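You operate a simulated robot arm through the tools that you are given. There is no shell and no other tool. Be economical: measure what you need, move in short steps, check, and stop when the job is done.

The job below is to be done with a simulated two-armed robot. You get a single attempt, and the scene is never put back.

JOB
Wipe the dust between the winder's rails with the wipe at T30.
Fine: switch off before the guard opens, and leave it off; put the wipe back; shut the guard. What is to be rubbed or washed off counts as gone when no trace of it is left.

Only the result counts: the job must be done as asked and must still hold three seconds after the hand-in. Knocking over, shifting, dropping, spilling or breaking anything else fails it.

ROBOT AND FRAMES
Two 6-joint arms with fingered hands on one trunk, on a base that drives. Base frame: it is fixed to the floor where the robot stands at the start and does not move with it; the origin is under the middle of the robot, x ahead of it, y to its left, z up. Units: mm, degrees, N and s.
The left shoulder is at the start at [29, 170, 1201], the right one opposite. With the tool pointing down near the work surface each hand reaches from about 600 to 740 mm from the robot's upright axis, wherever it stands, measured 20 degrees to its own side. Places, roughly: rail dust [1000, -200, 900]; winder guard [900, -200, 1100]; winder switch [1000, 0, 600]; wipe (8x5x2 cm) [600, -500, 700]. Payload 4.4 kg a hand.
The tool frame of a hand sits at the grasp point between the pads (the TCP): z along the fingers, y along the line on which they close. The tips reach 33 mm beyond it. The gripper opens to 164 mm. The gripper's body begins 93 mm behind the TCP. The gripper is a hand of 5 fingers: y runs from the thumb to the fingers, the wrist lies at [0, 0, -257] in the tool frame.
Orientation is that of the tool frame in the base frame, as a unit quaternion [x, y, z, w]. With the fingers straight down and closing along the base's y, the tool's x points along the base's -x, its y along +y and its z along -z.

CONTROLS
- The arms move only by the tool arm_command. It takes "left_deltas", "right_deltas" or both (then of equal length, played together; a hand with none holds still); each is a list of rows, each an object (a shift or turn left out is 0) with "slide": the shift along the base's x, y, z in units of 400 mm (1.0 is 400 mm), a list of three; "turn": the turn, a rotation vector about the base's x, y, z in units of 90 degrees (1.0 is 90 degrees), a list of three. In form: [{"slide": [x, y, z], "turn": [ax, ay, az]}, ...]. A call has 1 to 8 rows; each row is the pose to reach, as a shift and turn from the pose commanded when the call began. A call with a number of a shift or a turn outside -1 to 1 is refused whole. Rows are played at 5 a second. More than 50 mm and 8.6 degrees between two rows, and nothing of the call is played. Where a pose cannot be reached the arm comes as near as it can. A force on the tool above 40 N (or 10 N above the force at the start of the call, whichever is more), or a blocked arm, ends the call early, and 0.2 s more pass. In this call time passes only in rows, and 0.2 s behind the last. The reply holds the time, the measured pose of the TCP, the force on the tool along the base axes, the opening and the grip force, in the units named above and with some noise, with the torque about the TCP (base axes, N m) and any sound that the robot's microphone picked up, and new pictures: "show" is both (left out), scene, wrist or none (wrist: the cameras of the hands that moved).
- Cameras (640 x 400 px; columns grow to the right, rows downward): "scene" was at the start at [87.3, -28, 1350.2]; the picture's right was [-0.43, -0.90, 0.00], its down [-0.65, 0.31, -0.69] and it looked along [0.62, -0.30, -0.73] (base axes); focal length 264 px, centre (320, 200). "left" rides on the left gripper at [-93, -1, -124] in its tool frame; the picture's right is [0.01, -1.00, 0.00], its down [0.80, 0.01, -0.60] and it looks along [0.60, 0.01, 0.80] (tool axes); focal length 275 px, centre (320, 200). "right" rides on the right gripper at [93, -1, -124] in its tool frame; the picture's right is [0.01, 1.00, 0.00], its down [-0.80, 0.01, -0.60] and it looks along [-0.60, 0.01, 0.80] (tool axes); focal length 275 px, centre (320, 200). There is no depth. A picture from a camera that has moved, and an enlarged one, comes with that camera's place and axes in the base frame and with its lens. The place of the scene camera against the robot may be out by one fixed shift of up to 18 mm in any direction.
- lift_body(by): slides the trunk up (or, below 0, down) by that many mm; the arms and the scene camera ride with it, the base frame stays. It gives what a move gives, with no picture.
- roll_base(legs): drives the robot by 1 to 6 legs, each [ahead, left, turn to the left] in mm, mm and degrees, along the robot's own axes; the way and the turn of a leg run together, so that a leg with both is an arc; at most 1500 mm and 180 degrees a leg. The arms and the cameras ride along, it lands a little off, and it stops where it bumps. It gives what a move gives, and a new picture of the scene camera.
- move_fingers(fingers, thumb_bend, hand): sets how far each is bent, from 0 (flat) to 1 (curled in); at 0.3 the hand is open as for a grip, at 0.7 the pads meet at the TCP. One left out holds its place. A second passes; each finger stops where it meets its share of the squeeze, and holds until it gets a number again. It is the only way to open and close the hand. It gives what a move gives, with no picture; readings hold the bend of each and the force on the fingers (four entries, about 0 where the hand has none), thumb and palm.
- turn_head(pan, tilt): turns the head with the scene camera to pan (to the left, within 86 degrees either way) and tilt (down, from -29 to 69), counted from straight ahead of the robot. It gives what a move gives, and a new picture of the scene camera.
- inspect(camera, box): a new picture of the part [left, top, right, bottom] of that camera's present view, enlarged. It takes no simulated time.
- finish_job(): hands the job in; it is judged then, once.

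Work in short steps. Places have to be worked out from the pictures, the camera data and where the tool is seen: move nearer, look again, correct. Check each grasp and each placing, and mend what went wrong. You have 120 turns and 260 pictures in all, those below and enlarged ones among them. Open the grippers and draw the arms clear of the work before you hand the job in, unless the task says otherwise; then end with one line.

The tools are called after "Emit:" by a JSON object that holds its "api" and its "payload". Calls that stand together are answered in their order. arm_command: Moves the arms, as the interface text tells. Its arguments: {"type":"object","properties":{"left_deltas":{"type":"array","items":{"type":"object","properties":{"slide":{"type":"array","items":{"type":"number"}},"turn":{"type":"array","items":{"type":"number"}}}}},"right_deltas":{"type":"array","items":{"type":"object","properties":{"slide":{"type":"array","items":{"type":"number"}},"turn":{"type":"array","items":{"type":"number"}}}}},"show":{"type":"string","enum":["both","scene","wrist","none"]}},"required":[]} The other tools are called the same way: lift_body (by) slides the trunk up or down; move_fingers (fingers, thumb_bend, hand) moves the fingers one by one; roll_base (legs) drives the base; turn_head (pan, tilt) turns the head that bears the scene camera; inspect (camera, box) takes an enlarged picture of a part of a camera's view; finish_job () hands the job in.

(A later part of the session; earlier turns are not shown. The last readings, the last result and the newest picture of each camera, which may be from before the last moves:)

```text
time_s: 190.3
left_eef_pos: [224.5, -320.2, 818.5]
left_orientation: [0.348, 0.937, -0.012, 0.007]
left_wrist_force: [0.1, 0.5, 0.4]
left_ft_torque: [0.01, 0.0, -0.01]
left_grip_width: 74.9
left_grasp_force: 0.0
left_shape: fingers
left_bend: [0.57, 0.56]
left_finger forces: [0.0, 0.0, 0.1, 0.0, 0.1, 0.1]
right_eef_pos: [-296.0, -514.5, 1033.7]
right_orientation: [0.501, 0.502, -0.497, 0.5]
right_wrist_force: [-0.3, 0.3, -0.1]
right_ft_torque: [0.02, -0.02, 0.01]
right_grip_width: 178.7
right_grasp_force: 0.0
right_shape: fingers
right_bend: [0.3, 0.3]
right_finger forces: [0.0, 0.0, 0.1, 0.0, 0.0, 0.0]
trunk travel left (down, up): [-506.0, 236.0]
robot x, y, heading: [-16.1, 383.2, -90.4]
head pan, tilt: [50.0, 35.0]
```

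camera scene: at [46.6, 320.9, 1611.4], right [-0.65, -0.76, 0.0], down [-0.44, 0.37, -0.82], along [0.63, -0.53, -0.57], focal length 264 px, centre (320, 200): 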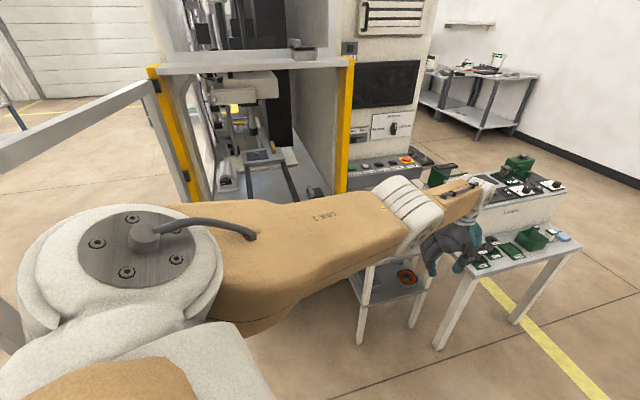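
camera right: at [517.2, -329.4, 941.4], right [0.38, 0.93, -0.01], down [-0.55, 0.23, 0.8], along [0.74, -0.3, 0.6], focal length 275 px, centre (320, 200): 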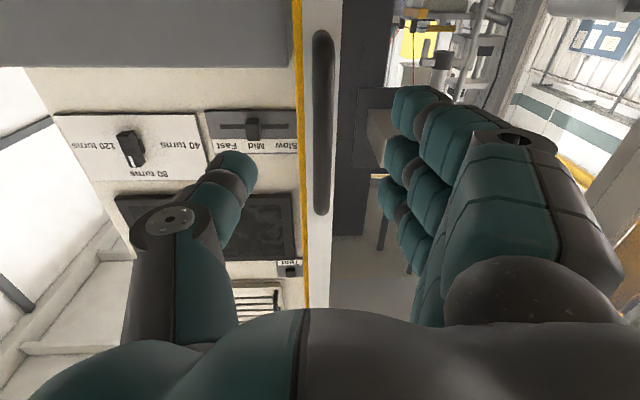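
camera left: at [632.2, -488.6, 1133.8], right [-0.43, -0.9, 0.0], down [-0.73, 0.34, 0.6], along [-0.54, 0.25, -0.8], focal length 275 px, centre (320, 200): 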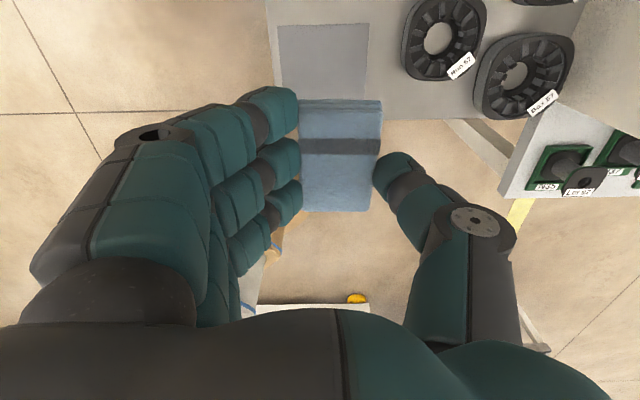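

Reverse 1440 mm past the guard edge, then strafe left 1120 mm.

Emit:
{"api": "roll_base", "payload": {"legs": [[-1440, 0, 0.3]]}}

Emit:
{"api": "turn_head", "payload": {"pan": 15, "tilt": 25}}

Emit:
{"api": "roll_base", "payload": {"legs": [[0, 1110, 0]]}}

```text
time_s: 197.5
left_eef_pos: [229.0, 1136.2, 819.0]
left_orientation: [0.333, 0.943, -0.011, 0.006]
left_wrist_force: [-0.9, 0.6, 0.3]
left_ft_torque: [0.01, -0.03, 0.01]
left_grip_width: 74.8
left_grasp_force: 0.1
left_shape: fingers
left_bend: [0.57, 0.56]
left_finger forces: [0.0, 0.1, 0.0, 0.0, 0.1, 0.0]
right_eef_pos: [-288.0, 927.3, 1033.6]
right_orientation: [0.493, 0.509, -0.489, 0.508]
right_wrist_force: [0.1, 0.4, 0.1]
right_ft_torque: [0.03, 0.05, 0.0]
right_grip_width: 178.9
right_grasp_force: 0.1
right_shape: fingers
right_bend: [0.3, 0.3]
right_finger forces: [0.0, 0.0, 0.0, 0.0, 0.0, 0.0]
trunk travel left (down, up): [-506.0, 236.0]
robot x, y, heading: [-29.9, 1832.4, -88.2]
head pan, tilt: [50.0, 35.0]
camera scene: at [29.1, 1766.6, 1419.3], right [-0.62, -0.78, 0.0], down [-0.45, 0.36, -0.82], along [0.64, -0.51, -0.57], focal length 264 px, centre (320, 200)
```

scene: 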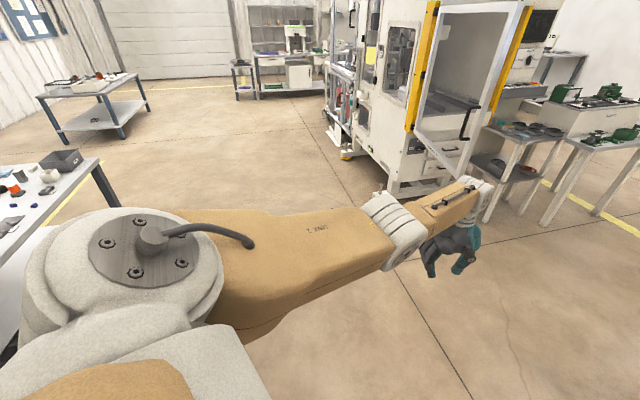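

```text
time_s: 198.5
left_eef_pos: [227.6, 1137.1, 817.0]
left_orientation: [0.332, 0.943, -0.012, 0.006]
left_wrist_force: [0.2, 0.1, -1.2]
left_ft_torque: [0.01, 0.01, 0.03]
left_grip_width: 74.9
left_grasp_force: 0.1
left_shape: fingers
left_bend: [0.57, 0.56]
left_finger forces: [0.1, 0.0, 0.0, 0.0, 0.0, 0.0]
right_eef_pos: [-287.1, 926.3, 1033.7]
right_orientation: [0.493, 0.51, -0.489, 0.508]
right_wrist_force: [-0.5, -0.3, 0.3]
right_ft_torque: [0.03, 0.0, 0.02]
right_grip_width: 179.0
right_grasp_force: 0.0
right_shape: fingers
right_bend: [0.3, 0.3]
right_finger forces: [0.1, 0.1, 0.0, 0.1, 0.1, 0.0]
trunk travel left (down, up): [-506.0, 236.0]
robot x, y, heading: [-31.1, 1833.6, -88.3]
head pan, tilt: [15.0, 25.0]
camera scene: at [-13.4, 1732.6, 1435.0], right [-0.96, -0.29, 0.0], down [-0.12, 0.41, -0.91], along [0.26, -0.87, -0.42], focal length 264 px, centre (320, 200)
```

scene: 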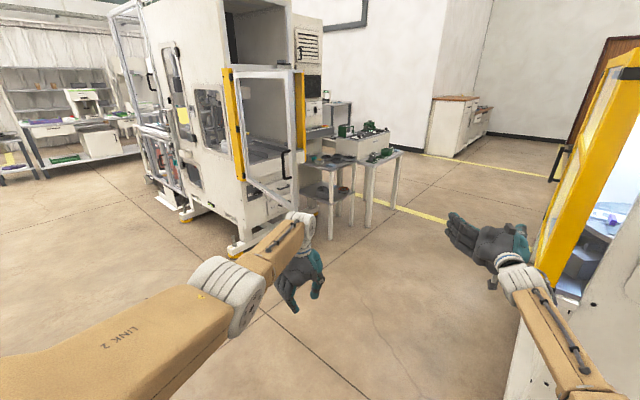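

```text
time_s: 204.1
left_eef_pos: [1348.2, 1190.3, 818.0]
left_orientation: [0.32, 0.947, -0.012, 0.005]
left_wrist_force: [0.1, -0.6, 0.0]
left_ft_torque: [-0.02, 0.02, 0.0]
left_grip_width: 74.8
left_grasp_force: 0.1
left_shape: fingers
left_bend: [0.57, 0.56]
left_finger forces: [0.0, 0.0, 0.1, 0.1, 0.0, 0.0]
right_eef_pos: [839.5, 967.6, 1032.7]
right_orientation: [0.485, 0.517, -0.482, 0.515]
right_wrist_force: [-1.5, 0.5, 0.6]
right_ft_torque: [0.03, -0.02, 0.0]
right_grip_width: 179.0
right_grasp_force: 0.0
right_shape: fingers
right_bend: [0.3, 0.3]
right_finger forces: [0.0, 0.1, 0.0, 0.0, 0.0, 0.0]
trunk travel left (down, up): [-506.0, 236.0]
robot x, y, heading: [1072.0, 1875.5, -86.9]
head pan, tilt: [15.0, 25.0]
camera scene: at [1092.2, 1780.5, 1435.0], right [-0.95, -0.31, 0.0], down [-0.13, 0.4, -0.91], along [0.28, -0.86, -0.42], focal length 264 px, centre (320, 200)
```

scene: 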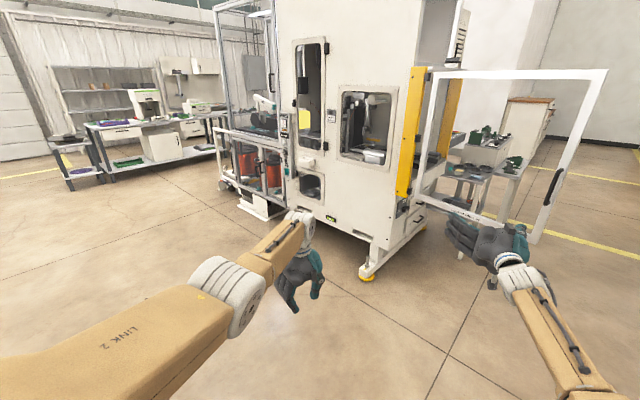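

Right hand still has the handle-grip pose. Turn to -127.7° and strafe/advance toward the handle, stopping 180 mm short.

Emit:
{"api": "roll_base", "payload": {"legs": [[0, 0, -40.8], [0, 657, 0], [270, 0, 0]]}}

Emit:
{"api": "turn_head", "payload": {"pan": 0, "tilt": 25}}

Emit:
{"api": "inspect", "payload": {"camera": "right", "box": [0, 0, 640, 400]}}

```text
time_s: 211.2
left_eef_pos: [1195.0, 554.9, 817.0]
left_orientation: [0.629, 0.777, -0.013, 0.001]
left_wrist_force: [0.6, -0.5, -0.1]
left_ft_torque: [0.05, 0.0, 0.0]
left_grip_width: 74.6
left_grasp_force: 0.0
left_shape: fingers
left_bend: [0.57, 0.56]
left_finger forces: [0.0, 0.0, 0.1, 0.0, 0.1, 0.0]
right_eef_pos: [663.3, 716.6, 1031.0]
right_orientation: [0.635, 0.316, -0.63, 0.315]
right_wrist_force: [-0.2, -1.3, -0.5]
right_ft_torque: [-0.01, 0.03, 0.0]
right_grip_width: 178.9
right_grasp_force: 0.0
right_shape: fingers
right_bend: [0.3, 0.3]
right_finger forces: [0.0, 0.0, 0.1, 0.0, 0.1, 0.0]
trunk travel left (down, up): [-506.0, 236.0]
robot x, y, heading: [1432.3, 1258.3, -127.5]
head pan, tilt: [15.0, 25.0]
camera scene: at [1378.0, 1165.3, 1434.9], right [-0.92, 0.38, 0.0], down [0.16, 0.39, -0.91], along [-0.34, -0.84, -0.42], focal length 264 px, centre (320, 200)
```

scene: 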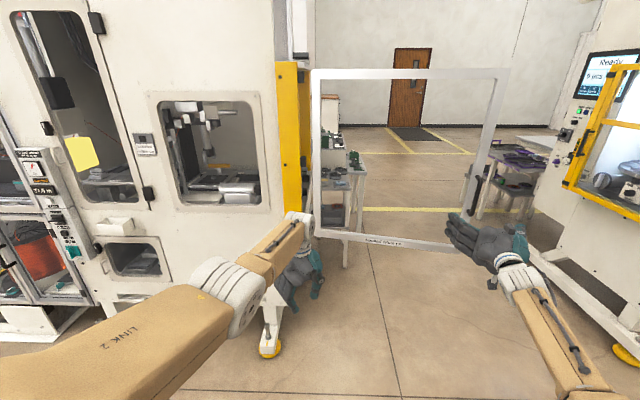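

```text
time_s: 212.0
left_eef_pos: [1195.8, 554.3, 817.5]
left_orientation: [0.629, 0.777, -0.012, 0.002]
left_wrist_force: [-0.2, 0.8, 0.7]
left_ft_torque: [0.04, 0.01, 0.01]
left_grip_width: 74.8
left_grasp_force: 0.0
left_shape: fingers
left_bend: [0.57, 0.56]
left_finger forces: [0.0, 0.1, 0.0, 0.0, 0.1, 0.0]
right_eef_pos: [663.2, 716.6, 1033.0]
right_orientation: [0.635, 0.317, -0.63, 0.316]
right_wrist_force: [-0.4, 0.2, -1.5]
right_ft_torque: [0.02, 0.02, 0.02]
right_grip_width: 179.1
right_grasp_force: 0.0
right_shape: fingers
right_bend: [0.3, 0.3]
right_finger forces: [0.0, 0.0, 0.0, 0.0, 0.0, 0.0]
trunk travel left (down, up): [-506.0, 236.0]
robot x, y, heading: [1433.8, 1264.0, -127.4]
head pan, tilt: [0.0, 25.0]
camera scene: at [1358.0, 1178.3, 1435.0], right [-0.8, 0.61, 0.0], down [0.26, 0.34, -0.91], along [-0.55, -0.72, -0.42], focal length 264 px, centre (320, 200)
```

scene: 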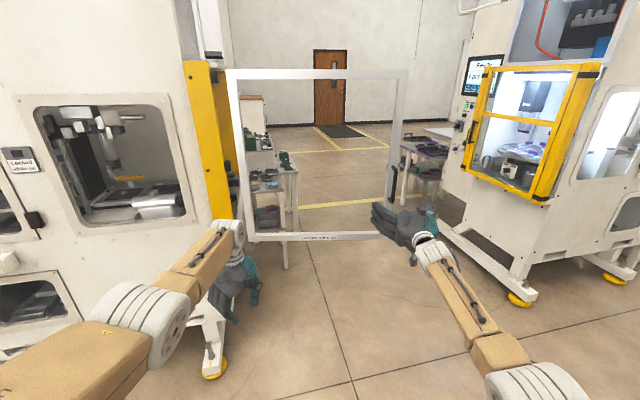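

```text
1.00 times, centred on (320, 200) of right (not enlarged: the box is as wide or as high as the picture)
camera zoom: at [738.1, 817.1, 942.0], right [0.8, -0.6, -0.01], down [0.36, 0.47, 0.8], along [-0.48, -0.65, 0.6], focal length 275 px, centre (320, 200)
```

zoom: 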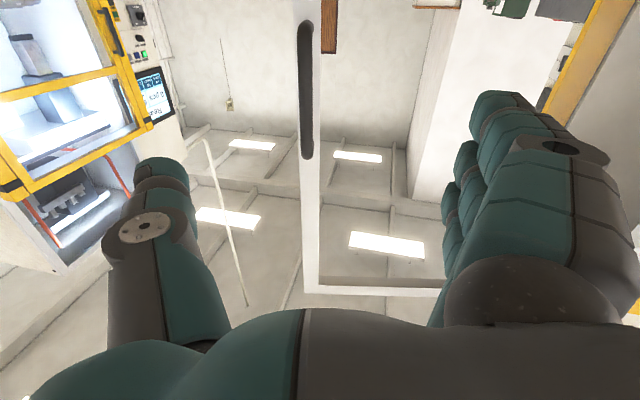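

Handle visible, ~14 mm to the right of the hand centre. Pre-shape the hand and advance 130 mm with a 12 mm shift right.

Emit:
{"api": "move_fingers", "payload": {"hand": "right", "fingers": 0.5, "thumb_bend": 0.5}}

Emit:
{"api": "roll_base", "payload": {"legs": [[130, -12, 0]]}}

Emit:
{"api": "inspect", "payload": {"camera": "right", "box": [0, 0, 640, 400]}}

```text
time_s: 213.0
left_eef_pos: [1196.8, 555.5, 817.2]
left_orientation: [0.629, 0.778, -0.012, 0.002]
left_wrist_force: [0.4, 0.2, -0.3]
left_ft_torque: [0.0, 0.02, -0.04]
left_grip_width: 75.0
left_grasp_force: 0.0
left_shape: fingers
left_bend: [0.57, 0.56]
left_finger forces: [0.0, 0.1, 0.0, 0.0, 0.0, 0.1]
right_eef_pos: [665.3, 717.9, 1032.8]
right_orientation: [0.635, 0.316, -0.631, 0.316]
right_wrist_force: [-0.4, 0.4, 0.1]
right_ft_torque: [-0.03, 0.0, 0.01]
right_grip_width: 101.0
right_grasp_force: 0.0
right_shape: fingers
right_bend: [0.5, 0.5]
right_finger forces: [0.0, 0.0, 0.1, 0.0, 0.0, 0.1]
trunk travel left (down, up): [-506.0, 236.0]
robot x, y, heading: [1431.1, 1256.0, -127.3]
head pan, tilt: [0.0, 25.0]
```

```text
time_s: 214.3
left_eef_pos: [1103.4, 455.1, 816.5]
left_orientation: [0.63, 0.776, -0.013, 0.002]
left_wrist_force: [-1.1, -0.4, -0.6]
left_ft_torque: [0.04, -0.02, -0.01]
left_grip_width: 74.8
left_grasp_force: 0.1
left_shape: fingers
left_bend: [0.57, 0.56]
left_finger forces: [0.1, 0.1, 0.0, 0.0, 0.0, 0.0]
right_eef_pos: [571.9, 617.8, 1030.8]
right_orientation: [0.636, 0.315, -0.631, 0.314]
right_wrist_force: [-0.3, 0.4, -1.3]
right_ft_torque: [-0.04, 0.02, -0.01]
right_grip_width: 100.6
right_grasp_force: 0.0
right_shape: fingers
right_bend: [0.5, 0.5]
right_finger forces: [0.0, 0.0, 0.0, 0.0, 0.0, 0.1]
trunk travel left (down, up): [-506.0, 236.0]
robot x, y, heading: [1344.8, 1159.3, -127.7]
head pan, tilt: [0.0, 25.0]
camera scene: at [1265.4, 1078.0, 1434.8], right [-0.79, 0.61, 0.0], down [0.26, 0.34, -0.91], along [-0.55, -0.72, -0.42], focal length 264 px, centre (320, 200)
```

scene: 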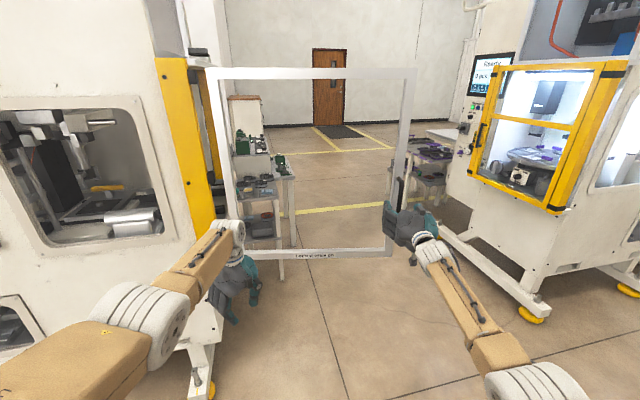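

```text
1.00 times, centred on (320, 200) of right (not enlarged: the box is as wide or as high as the picture)
camera zoom: at [645.5, 718.2, 940.7], right [0.8, -0.6, -0.01], down [0.36, 0.47, 0.8], along [-0.48, -0.65, 0.59], focal length 275 px, centre (320, 200)
```

zoom: 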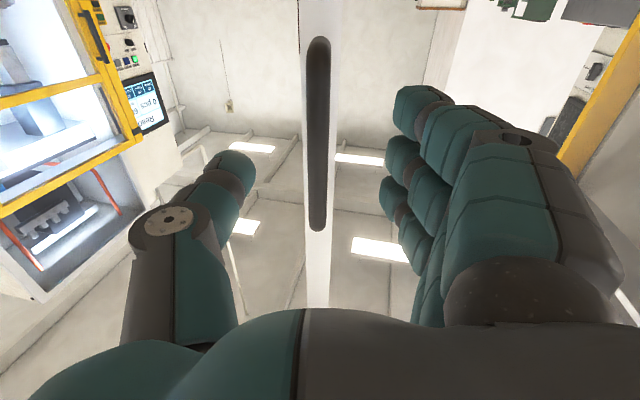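

Bar centred; advance 52 mm and close round it.

Emit:
{"api": "roll_base", "payload": {"legs": [[52, 0, 0]]}}

Emit:
{"api": "move_fingers", "payload": {"hand": "right", "fingers": 0.8, "thumb_bend": 0.8}}

Emit:
{"api": "inspect", "payload": {"camera": "right", "box": [0, 0, 640, 400]}}

```text
time_s: 215.2
left_eef_pos: [1071.9, 414.3, 816.8]
left_orientation: [0.63, 0.776, -0.012, 0.002]
left_wrist_force: [-0.4, -0.3, -0.5]
left_ft_torque: [0.03, -0.02, -0.01]
left_grip_width: 74.7
left_grasp_force: 0.1
left_shape: fingers
left_bend: [0.57, 0.56]
left_finger forces: [0.1, 0.0, 0.1, 0.0, 0.0, 0.0]
right_eef_pos: [539.1, 575.6, 1030.9]
right_orientation: [0.637, 0.315, -0.63, 0.314]
right_wrist_force: [-0.5, -0.7, 0.1]
right_ft_torque: [-0.05, 0.03, 0.01]
right_grip_width: 100.7
right_grasp_force: 0.0
right_shape: fingers
right_bend: [0.5, 0.5]
right_finger forces: [0.0, 0.0, 0.0, 0.1, 0.0, 0.0]
trunk travel left (down, up): [-506.0, 236.0]
robot x, y, heading: [1311.2, 1116.0, -127.6]
head pan, tilt: [0.0, 25.0]
camera scene: at [1232.9, 1035.4, 1434.7], right [-0.79, 0.61, 0.0], down [0.26, 0.34, -0.91], along [-0.55, -0.72, -0.42], focal length 264 px, centre (320, 200)
```

scene: 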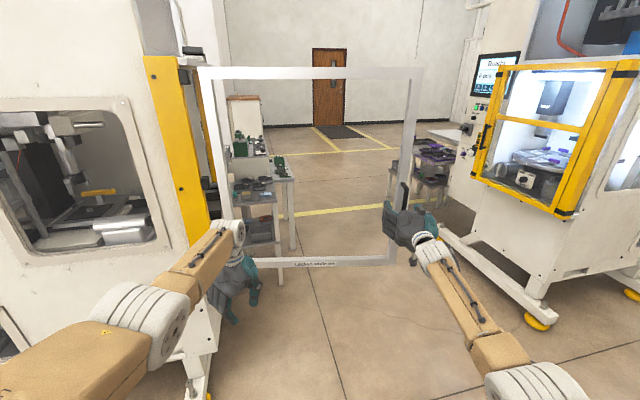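

```text
time_s: 216.2
left_eef_pos: [1072.9, 413.8, 817.2]
left_orientation: [0.63, 0.777, -0.013, 0.002]
left_wrist_force: [0.9, -0.1, -0.2]
left_ft_torque: [0.01, -0.02, -0.04]
left_grip_width: 74.9
left_grasp_force: 0.1
left_shape: fingers
left_bend: [0.57, 0.56]
left_finger forces: [0.0, 0.0, 0.0, 0.0, 0.0, 0.1]
right_eef_pos: [539.9, 578.2, 1032.9]
right_orientation: [0.636, 0.314, -0.631, 0.314]
right_wrist_force: [0.4, -0.5, -0.1]
right_ft_torque: [0.02, -0.01, -0.03]
right_grip_width: 30.2
right_grasp_force: 0.8
right_shape: fingers
right_bend: [0.74, 0.75]
right_finger forces: [0.3, 0.0, 0.0, 0.8, 0.1, 0.0]
trunk travel left (down, up): [-506.0, 236.0]
robot x, y, heading: [1308.7, 1117.8, -127.6]
head pan, tilt: [0.0, 25.0]
```

```text
1.00 times, centred on (320, 200) of right (not enlarged: the box is as wide or as high as the picture)
camera zoom: at [614.3, 677.1, 941.7], right [0.8, -0.6, -0.01], down [0.37, 0.47, 0.8], along [-0.48, -0.64, 0.59], focal length 275 px, centre (320, 200)
```

zoom: 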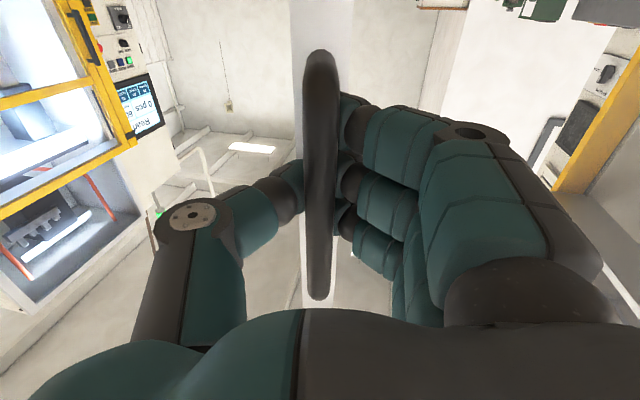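

Hooked as before. Close the guard with the reversed arcs.

Emit:
{"api": "roll_base", "payload": {"legs": [[60, -165, 10], [60, -165, 10]]}}

Emit:
{"api": "inspect", "payload": {"camera": "right", "box": [0, 0, 640, 400]}}

```text
time_s: 218.8
left_eef_pos: [976.8, 423.4, 816.2]
left_orientation: [0.489, 0.872, -0.012, 0.003]
left_wrist_force: [-1.1, 0.5, -0.2]
left_ft_torque: [0.02, 0.02, 0.0]
left_grip_width: 74.8
left_grasp_force: 0.0
left_shape: fingers
left_bend: [0.57, 0.56]
left_finger forces: [0.0, 0.0, 0.0, 0.1, 0.1, 0.0]
right_eef_pos: [423.0, 397.1, 1034.2]
right_orientation: [0.571, 0.419, -0.568, 0.419]
right_wrist_force: [23.9, -9.7, 5.6]
right_ft_torque: [0.07, 0.08, -0.16]
right_grip_width: 30.3
right_grasp_force: 6.5
right_shape: fingers
right_bend: [0.74, 0.75]
right_finger forces: [4.2, 0.4, 0.3, 7.3, 0.0, 0.0]
trunk travel left (down, up): [-506.0, 236.0]
robot x, y, heading: [960.5, 1164.9, -108.0]
head pan, tilt: [0.0, 25.0]
camera scene: at [923.6, 1067.0, 1435.1], right [-0.95, 0.31, 0.0], down [0.13, 0.4, -0.91], along [-0.28, -0.86, -0.42], focal length 264 px, centre (320, 200)
```

scene: 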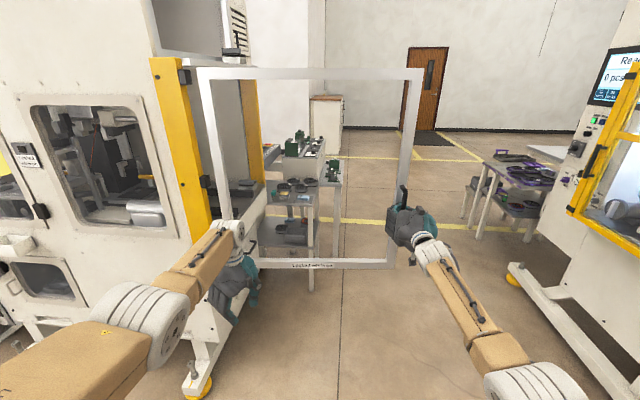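

```text
1.00 times, centred on (320, 200) of right (not enlarged: the box is as wide or as high as the picture)
camera zoom: at [459.1, 516.0, 943.2], right [0.95, -0.3, -0.01], down [0.19, 0.57, 0.8], along [-0.23, -0.77, 0.6], focal length 275 px, centre (320, 200)
```

zoom: 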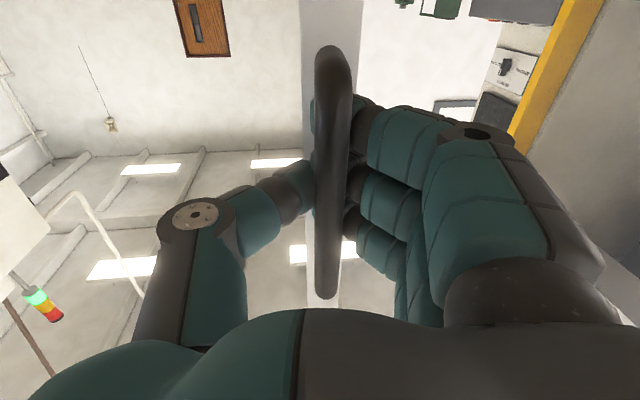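

Works; there's some lateral load (hand should be ~6 mm more to its left). Continue with a small correction.

Emit:
{"api": "roll_base", "payload": {"legs": [[66, -158, 10], [60, -165, 10], [60, -165, 10]]}}

```text
time_s: 222.4
left_eef_pos: [856.9, 369.8, 816.7]
left_orientation: [0.244, 0.97, -0.011, 0.007]
left_wrist_force: [0.1, 0.4, 0.2]
left_ft_torque: [0.02, -0.02, 0.0]
left_grip_width: 75.0
left_grasp_force: 0.1
left_shape: fingers
left_bend: [0.57, 0.56]
left_finger forces: [0.1, 0.0, 0.1, 0.1, 0.0, 0.0]
right_eef_pos: [392.2, 68.0, 1032.8]
right_orientation: [0.443, 0.553, -0.437, 0.553]
right_wrist_force: [-4.4, -0.3, 1.1]
right_ft_torque: [-0.05, 0.0, 0.0]
right_grip_width: 30.1
right_grasp_force: 0.5
right_shape: fingers
right_bend: [0.74, 0.75]
right_finger forces: [0.0, 0.0, 0.0, 0.0, 1.4, 0.1]
trunk travel left (down, up): [-506.0, 236.0]
robot x, y, heading: [473.8, 1001.0, -77.6]
head pan, tilt: [0.0, 25.0]
camera scene: at [486.3, 903.2, 1435.0], right [-0.98, -0.22, 0.0], down [-0.09, 0.41, -0.91], along [0.2, -0.88, -0.42], focal length 264 px, centre (320, 200)
```

scene: 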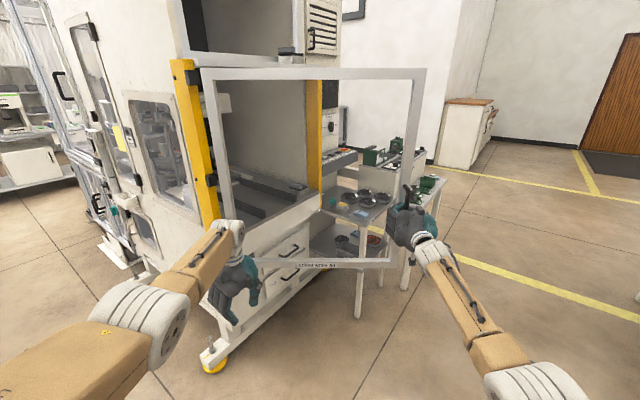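

Guard at ~55°, low forces. Three more arcs.

Emit:
{"api": "roll_base", "payload": {"legs": [[60, -165, 10], [60, -165, 10], [60, -165, 10]]}}

Emit:
{"api": "inspect", "payload": {"camera": "right", "box": [0, 0, 640, 400]}}

```text
time_s: 226.4
left_eef_pos: [780.4, 270.1, 817.0]
left_orientation: [-0.019, 1.0, -0.009, 0.011]
left_wrist_force: [-0.2, 0.0, -0.8]
left_ft_torque: [-0.01, 0.02, 0.0]
left_grip_width: 74.7
left_grasp_force: 0.1
left_shape: fingers
left_bend: [0.57, 0.56]
left_finger forces: [0.0, 0.0, 0.1, 0.0, 0.0, 0.0]
right_eef_pos: [522.8, -232.4, 1033.2]
right_orientation: [0.283, 0.651, -0.285, 0.644]
right_wrist_force: [-7.3, -6.1, 1.8]
right_ft_torque: [-0.08, -0.05, 0.02]
right_grip_width: 30.2
right_grasp_force: 3.2
right_shape: fingers
right_bend: [0.76, 0.73]
right_finger forces: [0.3, 0.0, 0.0, 0.1, 6.7, 0.0]
trunk travel left (down, up): [-506.0, 236.0]
robot x, y, heading: [127.2, 618.7, -47.2]
head pan, tilt: [0.0, 25.0]
stopped in leg 3: the force on the tool passed its limit at 40 N (the readings are from after the stop); the commanded pose is now the measured one
camera scene: at [193.2, 549.1, 1435.0], right [-0.74, -0.68, 0.0], down [-0.29, 0.31, -0.91], along [0.61, -0.67, -0.42], focal length 264 px, centre (320, 200)
```

scene: 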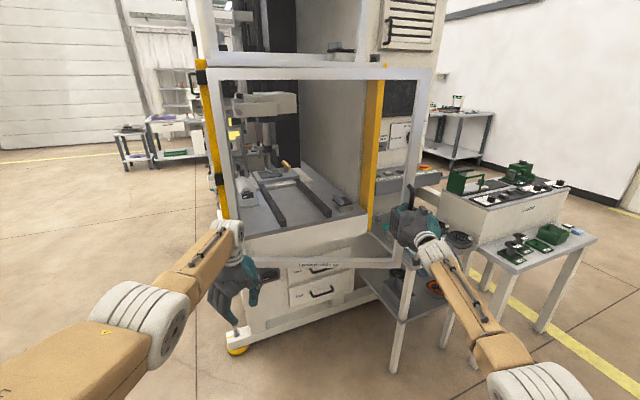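

```text
1.00 times, centred on (320, 200) of right (not enlarged: the box is as wide or as high as the picture)
camera zoom: at [436.2, -141.5, 942.0], right [0.74, 0.68, -0.02], down [-0.39, 0.45, 0.81], along [0.55, -0.59, 0.59], focal length 275 px, centre (320, 200)
```

zoom: 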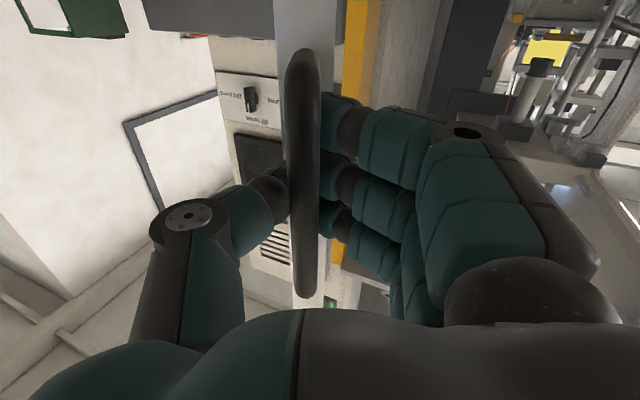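

About 25° left; I've drifted ~25 mm toward the hinge. Correct sideways in the next arcs.

Emit:
{"api": "roll_base", "payload": {"legs": [[0, -18, 0], [58, -165, 10]]}}

Emit:
{"api": "inspect", "payload": {"camera": "right", "box": [0, 0, 640, 400]}}

```text
time_s: 228.3
left_eef_pos: [750.6, 217.6, 816.4]
left_orientation: [-0.104, 0.994, -0.009, 0.008]
left_wrist_force: [0.4, -0.4, 0.0]
left_ft_torque: [-0.01, -0.02, 0.03]
left_grip_width: 75.0
left_grasp_force: 0.1
left_shape: fingers
left_bend: [0.57, 0.56]
left_finger forces: [0.1, 0.0, 0.0, 0.1, 0.0, 0.0]
right_eef_pos: [586.8, -316.5, 1033.3]
right_orientation: [0.226, 0.672, -0.227, 0.668]
right_wrist_force: [23.1, 24.0, 0.1]
right_ft_torque: [0.01, 0.02, -0.1]
right_grip_width: 30.2
right_grasp_force: 7.0
right_shape: fingers
right_bend: [0.75, 0.72]
right_finger forces: [6.8, 0.0, 0.1, 6.6, 0.0, 0.0]
trunk travel left (down, up): [-506.0, 236.0]
robot x, y, heading: [41.7, 449.9, -37.4]
head pan, tilt: [0.0, 25.0]
camera scene: at [127.5, 394.4, 1435.0], right [-0.61, -0.79, 0.0], down [-0.34, 0.26, -0.91], along [0.72, -0.55, -0.42], focal length 264 px, centre (320, 200)
```

scene: 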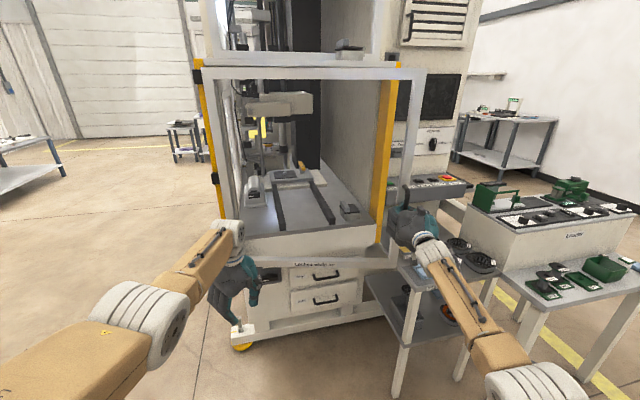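

```text
1.00 times, centred on (320, 200) of right (not enlarged: the box is as wide or as high as the picture)
camera zoom: at [486.9, -242.1, 942.6], right [0.6, 0.8, -0.02], down [-0.47, 0.37, 0.8], along [0.65, -0.48, 0.59], focal length 275 px, centre (320, 200)
```

zoom: 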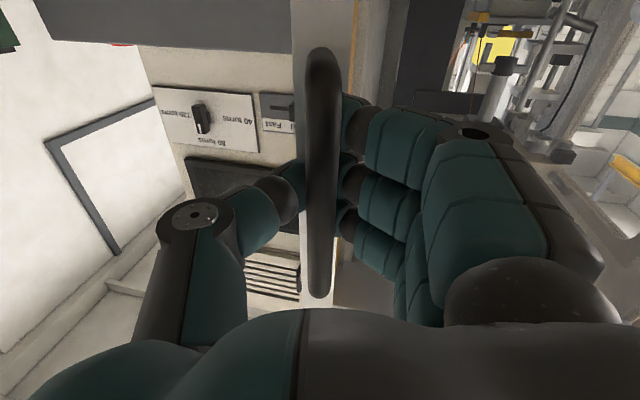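

15° remain; lateral load means shift ~7 mm left within the next arc.

Emit:
{"api": "roll_base", "payload": {"legs": [[0, 8, 0], [58, -163, 10]]}}

Emit:
{"api": "inspect", "payload": {"camera": "right", "box": [0, 0, 640, 400]}}

```text
time_s: 230.1
left_eef_pos: [745.0, 180.7, 817.5]
left_orientation: [-0.192, 0.981, -0.007, 0.012]
left_wrist_force: [-0.2, 0.3, 0.0]
left_ft_torque: [0.0, -0.02, -0.02]
left_grip_width: 74.9
left_grasp_force: 0.1
left_shape: fingers
left_bend: [0.57, 0.56]
left_finger forces: [0.0, 0.0, 0.1, 0.0, 0.0, 0.0]
right_eef_pos: [677.0, -375.4, 1033.7]
right_orientation: [0.166, 0.689, -0.164, 0.686]
right_wrist_force: [-8.9, -12.6, 3.7]
right_ft_torque: [-0.1, 0.0, -0.05]
right_grip_width: 30.2
right_grasp_force: 4.2
right_shape: fingers
right_bend: [0.75, 0.73]
right_finger forces: [0.0, 0.0, 0.1, 0.2, 8.8, 0.0]
trunk travel left (down, up): [-506.0, 236.0]
robot x, y, heading: [7.0, 292.0, -27.5]
head pan, tilt: [0.0, 25.0]
camera scene: at [99.5, 244.2, 1435.1], right [-0.46, -0.89, 0.0], down [-0.37, 0.2, -0.91], along [0.81, -0.42, -0.42], focal length 264 px, centre (320, 200)
```

scene: 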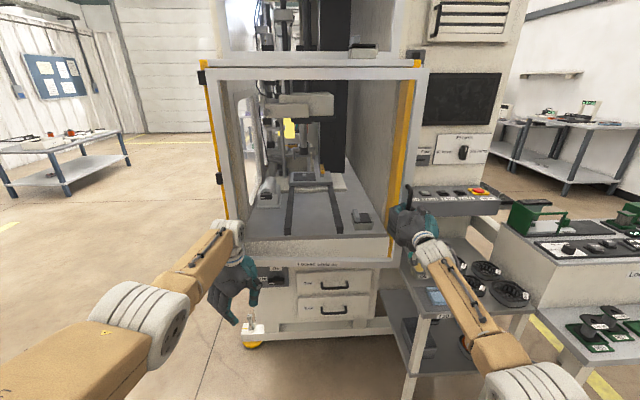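

```text
1.00 times, centred on (320, 200) of right (not enlarged: the box is as wide or as high as the picture)
camera zoom: at [565.8, -318.8, 941.8], right [0.46, 0.89, -0.01], down [-0.53, 0.28, 0.8], along [0.72, -0.36, 0.59], focal length 275 px, centre (320, 200)
```

zoom: 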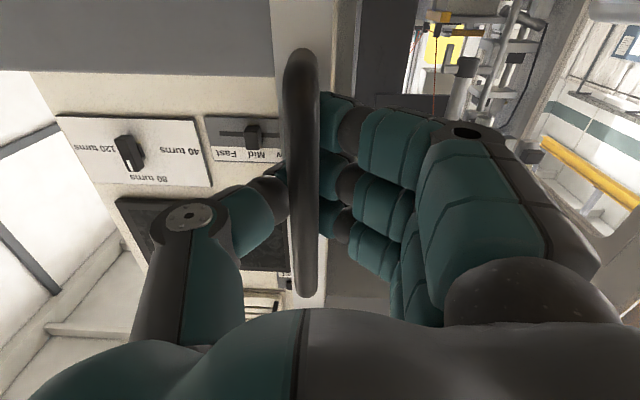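

Last 5°: drive to the original grip pose, pressing slightly.

Emit:
{"api": "roll_base", "payload": {"legs": [[29, -94, 5]]}}

Emit:
{"api": "inspect", "payload": {"camera": "right", "box": [0, 0, 640, 400]}}

Emit:
{"api": "inspect", "payload": {"camera": "scene", "box": [340, 40, 480, 280]}}

```text
time_s: 231.3
left_eef_pos: [737.8, 146.2, 817.9]
left_orientation: [-0.233, 0.972, -0.008, 0.011]
left_wrist_force: [-0.9, 0.0, 0.8]
left_ft_torque: [0.0, 0.03, -0.01]
left_grip_width: 74.6
left_grasp_force: 0.0
left_shape: fingers
left_bend: [0.57, 0.56]
left_finger forces: [0.1, 0.0, 0.0, 0.1, 0.0, 0.0]
right_eef_pos: [717.8, -409.4, 1032.9]
right_orientation: [0.136, 0.696, -0.135, 0.692]
right_wrist_force: [-13.4, 29.8, -6.0]
right_ft_torque: [-0.04, 0.05, -0.11]
right_grip_width: 30.1
right_grasp_force: 32.5
right_shape: fingers
right_bend: [0.75, 0.75]
right_finger forces: [2.9, 0.0, 0.0, 3.9, 58.9, 0.1]
trunk travel left (down, up): [-506.0, 236.0]
robot x, y, heading: [-4.6, 190.0, -22.5]
head pan, tilt: [0.0, 25.0]
camera scene: at [89.6, 159.5, 1435.2], right [-0.38, -0.92, 0.0], down [-0.39, 0.16, -0.91], along [0.84, -0.35, -0.42], focal length 264 px, centre (320, 200)
```

scene: 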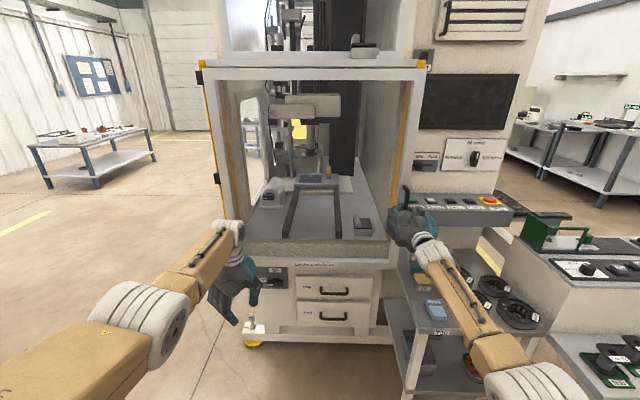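

```text
1.00 times, centred on (320, 200) of right (not enlarged: the box is as wide or as high as the picture)
camera zoom: at [602.0, -362.2, 942.5], right [0.38, 0.93, -0.01], down [-0.55, 0.23, 0.8], along [0.75, -0.3, 0.59], focal length 275 px, centre (320, 200)
```

zoom: 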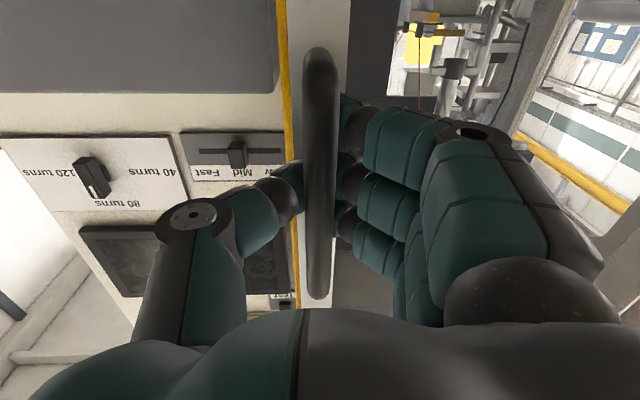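

```text
1.67 times, centred on (410, 160) of scene
camera zoom: at [89.6, 159.5, 1435.2], right [-0.38, -0.92, 0.0], down [-0.39, 0.16, -0.91], along [0.84, -0.35, -0.42], focal length 441 px, centre (170, 267)
```

zoom: 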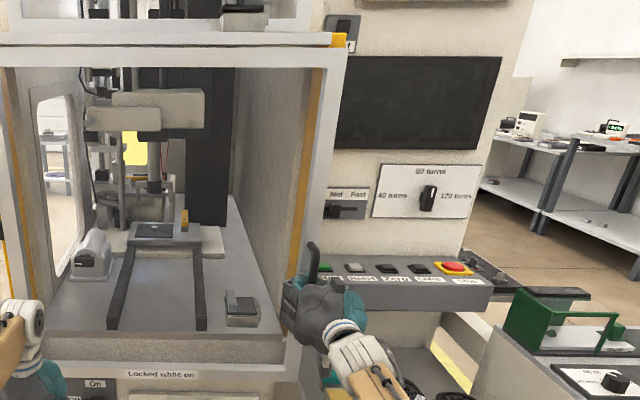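

The guard is against its stop (≈24 N push-back). Ease back 9 mm (within the hook's slack), then open the fingers.

Emit:
{"api": "arm_command", "payload": {"right_deltas": [{"slide": [-0.01, 0.002, 0]}, {"slide": [-0.018, 0.004, 0]}], "show": "none"}}

Emit:
{"api": "move_fingers", "payload": {"hand": "right", "fingers": 0.4, "thumb_bend": 0.4}}

Emit:
{"api": "inspect", "payload": {"camera": "right", "box": [0, 0, 640, 400]}}

```text
time_s: 231.9
left_eef_pos: [738.1, 146.8, 816.8]
left_orientation: [-0.233, 0.972, -0.007, 0.01]
left_wrist_force: [0.9, 0.1, -0.8]
left_ft_torque: [0.0, 0.0, -0.01]
left_grip_width: 74.8
left_grasp_force: 0.1
left_shape: fingers
left_bend: [0.57, 0.56]
left_finger forces: [0.0, 0.1, 0.0, 0.1, 0.1, 0.0]
right_eef_pos: [713.4, -405.5, 1033.0]
right_orientation: [0.136, 0.695, -0.134, 0.693]
right_wrist_force: [7.1, 11.6, 3.7]
right_ft_torque: [-0.1, 0.0, -0.08]
right_grip_width: 30.1
right_grasp_force: 4.3
right_shape: fingers
right_bend: [0.75, 0.74]
right_finger forces: [3.2, 0.0, 0.0, 5.6, 0.1, 0.0]
trunk travel left (down, up): [-506.0, 236.0]
robot x, y, heading: [-1.3, 190.8, -22.5]
head pan, tilt: [0.0, 25.0]
```

```text
time_s: 232.9
left_eef_pos: [737.3, 145.2, 817.0]
left_orientation: [-0.233, 0.972, -0.006, 0.012]
left_wrist_force: [-1.4, -0.2, -0.3]
left_ft_torque: [0.02, -0.01, 0.01]
left_grip_width: 74.8
left_grasp_force: 0.1
left_shape: fingers
left_bend: [0.57, 0.56]
left_finger forces: [0.0, 0.0, 0.0, 0.0, 0.0, 0.0]
right_eef_pos: [713.0, -410.0, 1032.0]
right_orientation: [0.136, 0.697, -0.134, 0.692]
right_wrist_force: [0.0, -0.5, 0.2]
right_ft_torque: [0.01, -0.04, 0.0]
right_grip_width: 138.6
right_grasp_force: 0.1
right_shape: fingers
right_bend: [0.4, 0.4]
right_finger forces: [0.0, 0.0, 0.0, 0.0, 0.0, 0.0]
trunk travel left (down, up): [-506.0, 236.0]
robot x, y, heading: [-3.5, 192.8, -22.5]
head pan, tilt: [0.0, 25.0]
```

```text
1.00 times, centred on (320, 200) of right (not enlarged: the box is as wide or as high as the picture)
camera zoom: at [595.7, -363.1, 940.1], right [0.38, 0.93, -0.01], down [-0.55, 0.23, 0.8], along [0.75, -0.3, 0.59], focal length 275 px, centre (320, 200)
```

zoom: 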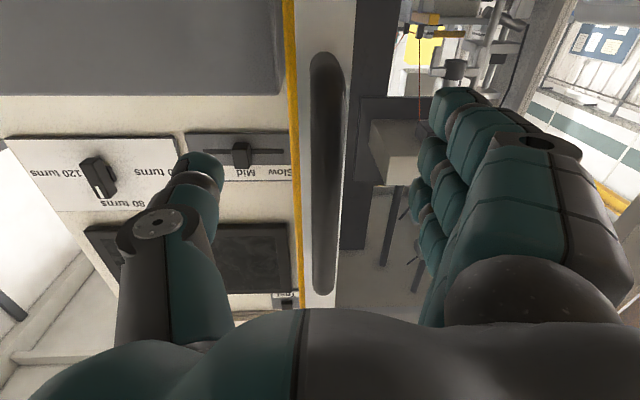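

Open; back straight off and look at the guard from the front.

Emit:
{"api": "roll_base", "payload": {"legs": [[-170, 0, 0]]}}

Emit:
{"api": "inspect", "payload": {"camera": "scene", "box": [180, 40, 440, 280]}}

Emit:
{"api": "inspect", "payload": {"camera": "right", "box": [160, 0, 480, 200]}}

```text
time_s: 234.3
left_eef_pos: [581.4, 210.3, 817.7]
left_orientation: [-0.235, 0.972, -0.007, 0.012]
left_wrist_force: [-1.2, 0.3, 0.0]
left_ft_torque: [-0.04, -0.03, 0.0]
left_grip_width: 74.7
left_grasp_force: 0.0
left_shape: fingers
left_bend: [0.57, 0.56]
left_finger forces: [0.0, 0.1, 0.1, 0.1, 0.0, 0.0]
right_eef_pos: [554.6, -342.9, 1032.2]
right_orientation: [0.136, 0.696, -0.134, 0.692]
right_wrist_force: [-0.4, -0.1, 0.8]
right_ft_torque: [0.03, 0.01, 0.03]
right_grip_width: 138.9
right_grasp_force: 0.0
right_shape: fingers
right_bend: [0.4, 0.4]
right_finger forces: [0.0, 0.0, 0.0, 0.0, 0.0, 0.1]
trunk travel left (down, up): [-506.0, 236.0]
robot x, y, heading: [-157.8, 256.1, -22.3]
head pan, tilt: [0.0, 25.0]
camera scene: at [-67.4, 221.7, 1435.2], right [-0.38, -0.92, 0.0], down [-0.39, 0.16, -0.91], along [0.84, -0.35, -0.42], focal length 264 px, centre (320, 200)
```

scene: 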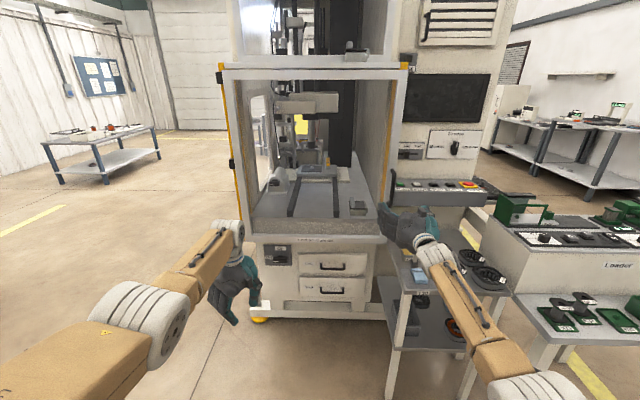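

```text
1.67 times, centred on (310, 160) of scene
camera zoom: at [-67.4, 221.7, 1435.2], right [-0.38, -0.92, 0.0], down [-0.39, 0.16, -0.91], along [0.84, -0.35, -0.42], focal length 441 px, centre (337, 267)
```

zoom: 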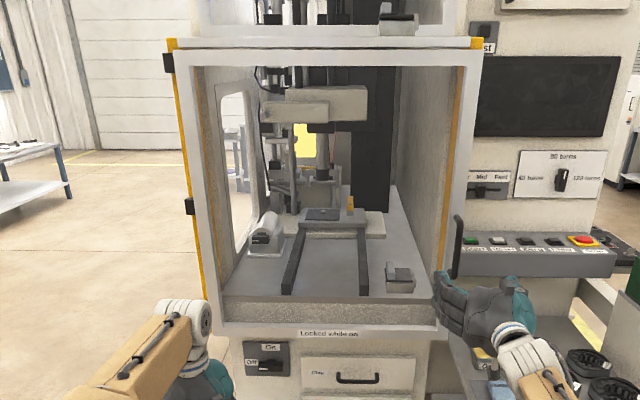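

```text
2.00 times, centred on (320, 100) of right
camera zoom: at [438.9, -297.0, 941.2], right [0.38, 0.93, -0.01], down [-0.55, 0.23, 0.8], along [0.75, -0.3, 0.59], focal length 551 px, centre (320, 400)
```

zoom: 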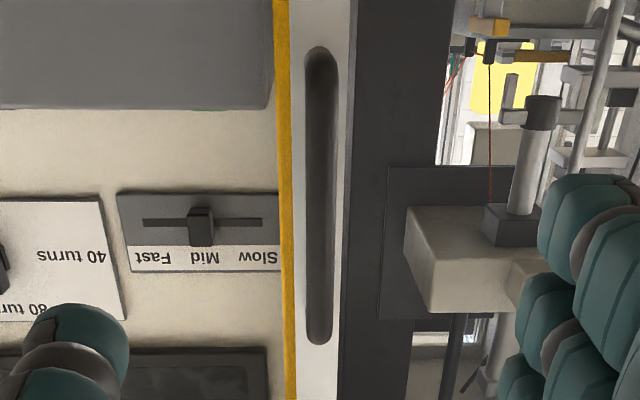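

It looks shut. To be certain, push the bar with a closed hand until a firm stop.

Emit:
{"api": "move_fingers", "payload": {"hand": "right", "fingers": 0.95, "thumb_bend": 0.9}}

Emit:
{"api": "roll_base", "payload": {"legs": [[115, 0, 0], [60, 0, 0]]}}

Emit:
{"api": "inspect", "payload": {"camera": "right", "box": [160, 0, 480, 200]}}

```text
time_s: 235.3
left_eef_pos: [581.6, 211.3, 817.6]
left_orientation: [-0.235, 0.972, -0.006, 0.012]
left_wrist_force: [-0.4, -0.9, 0.5]
left_ft_torque: [-0.02, -0.01, 0.0]
left_grip_width: 74.8
left_grasp_force: 0.0
left_shape: fingers
left_bend: [0.57, 0.56]
left_finger forces: [0.0, 0.1, 0.1, 0.1, 0.0, 0.0]
right_eef_pos: [556.4, -343.7, 1030.8]
right_orientation: [0.136, 0.696, -0.134, 0.692]
right_wrist_force: [0.4, 0.2, 0.5]
right_ft_torque: [-0.01, 0.01, 0.02]
right_grip_width: 30.0
right_grasp_force: 0.0
right_shape: fingers
right_bend: [0.75, 0.83]
right_finger forces: [0.0, 0.0, 0.0, 0.1, 0.0, 0.0]
trunk travel left (down, up): [-506.0, 236.0]
robot x, y, heading: [-160.8, 259.0, -22.5]
head pan, tilt: [0.0, 25.0]
```

```text
time_s: 237.1
left_eef_pos: [729.1, 148.6, 815.7]
left_orientation: [-0.234, 0.972, -0.006, 0.011]
left_wrist_force: [0.1, -0.5, 0.7]
left_ft_torque: [-0.02, 0.01, 0.01]
left_grip_width: 74.5
left_grasp_force: 0.0
left_shape: fingers
left_bend: [0.57, 0.56]
left_finger forces: [0.1, 0.1, 0.0, 0.0, 0.0, 0.1]
right_eef_pos: [700.4, -409.5, 1026.4]
right_orientation: [0.138, 0.698, -0.137, 0.689]
right_wrist_force: [0.1, 0.9, -0.8]
right_ft_torque: [-0.01, -0.01, 0.01]
right_grip_width: 43.7
right_grasp_force: 0.1
right_shape: fingers
right_bend: [0.94, 0.86]
right_finger forces: [0.1, 0.1, 0.1, 0.0, 0.0, 0.0]
trunk travel left (down, up): [-506.0, 236.0]
robot x, y, heading: [-10.3, 195.2, -22.7]
head pan, tilt: [0.0, 25.0]
stopped in leg 2: the force on the tool passed its limit at 59 N (the readings are from after the stop); the commanded pose is now the measured one
camera scene: at [82.4, 159.8, 1434.9], right [-0.38, -0.92, 0.0], down [-0.39, 0.16, -0.91], along [0.84, -0.35, -0.42], focal length 264 px, centre (320, 200)
```

scene: 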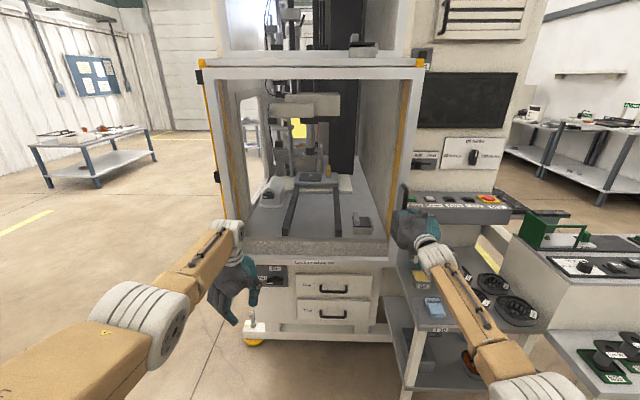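

```text
2.00 times, centred on (320, 100) of right
camera zoom: at [584.1, -362.0, 936.7], right [0.38, 0.92, -0.01], down [-0.54, 0.23, 0.81], along [0.75, -0.3, 0.59], focal length 551 px, centre (320, 400)
```

zoom: 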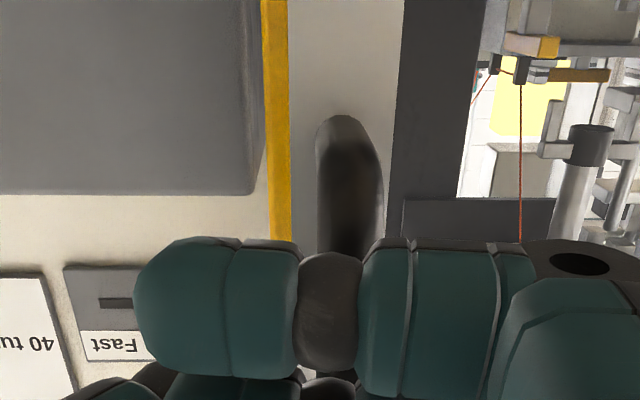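

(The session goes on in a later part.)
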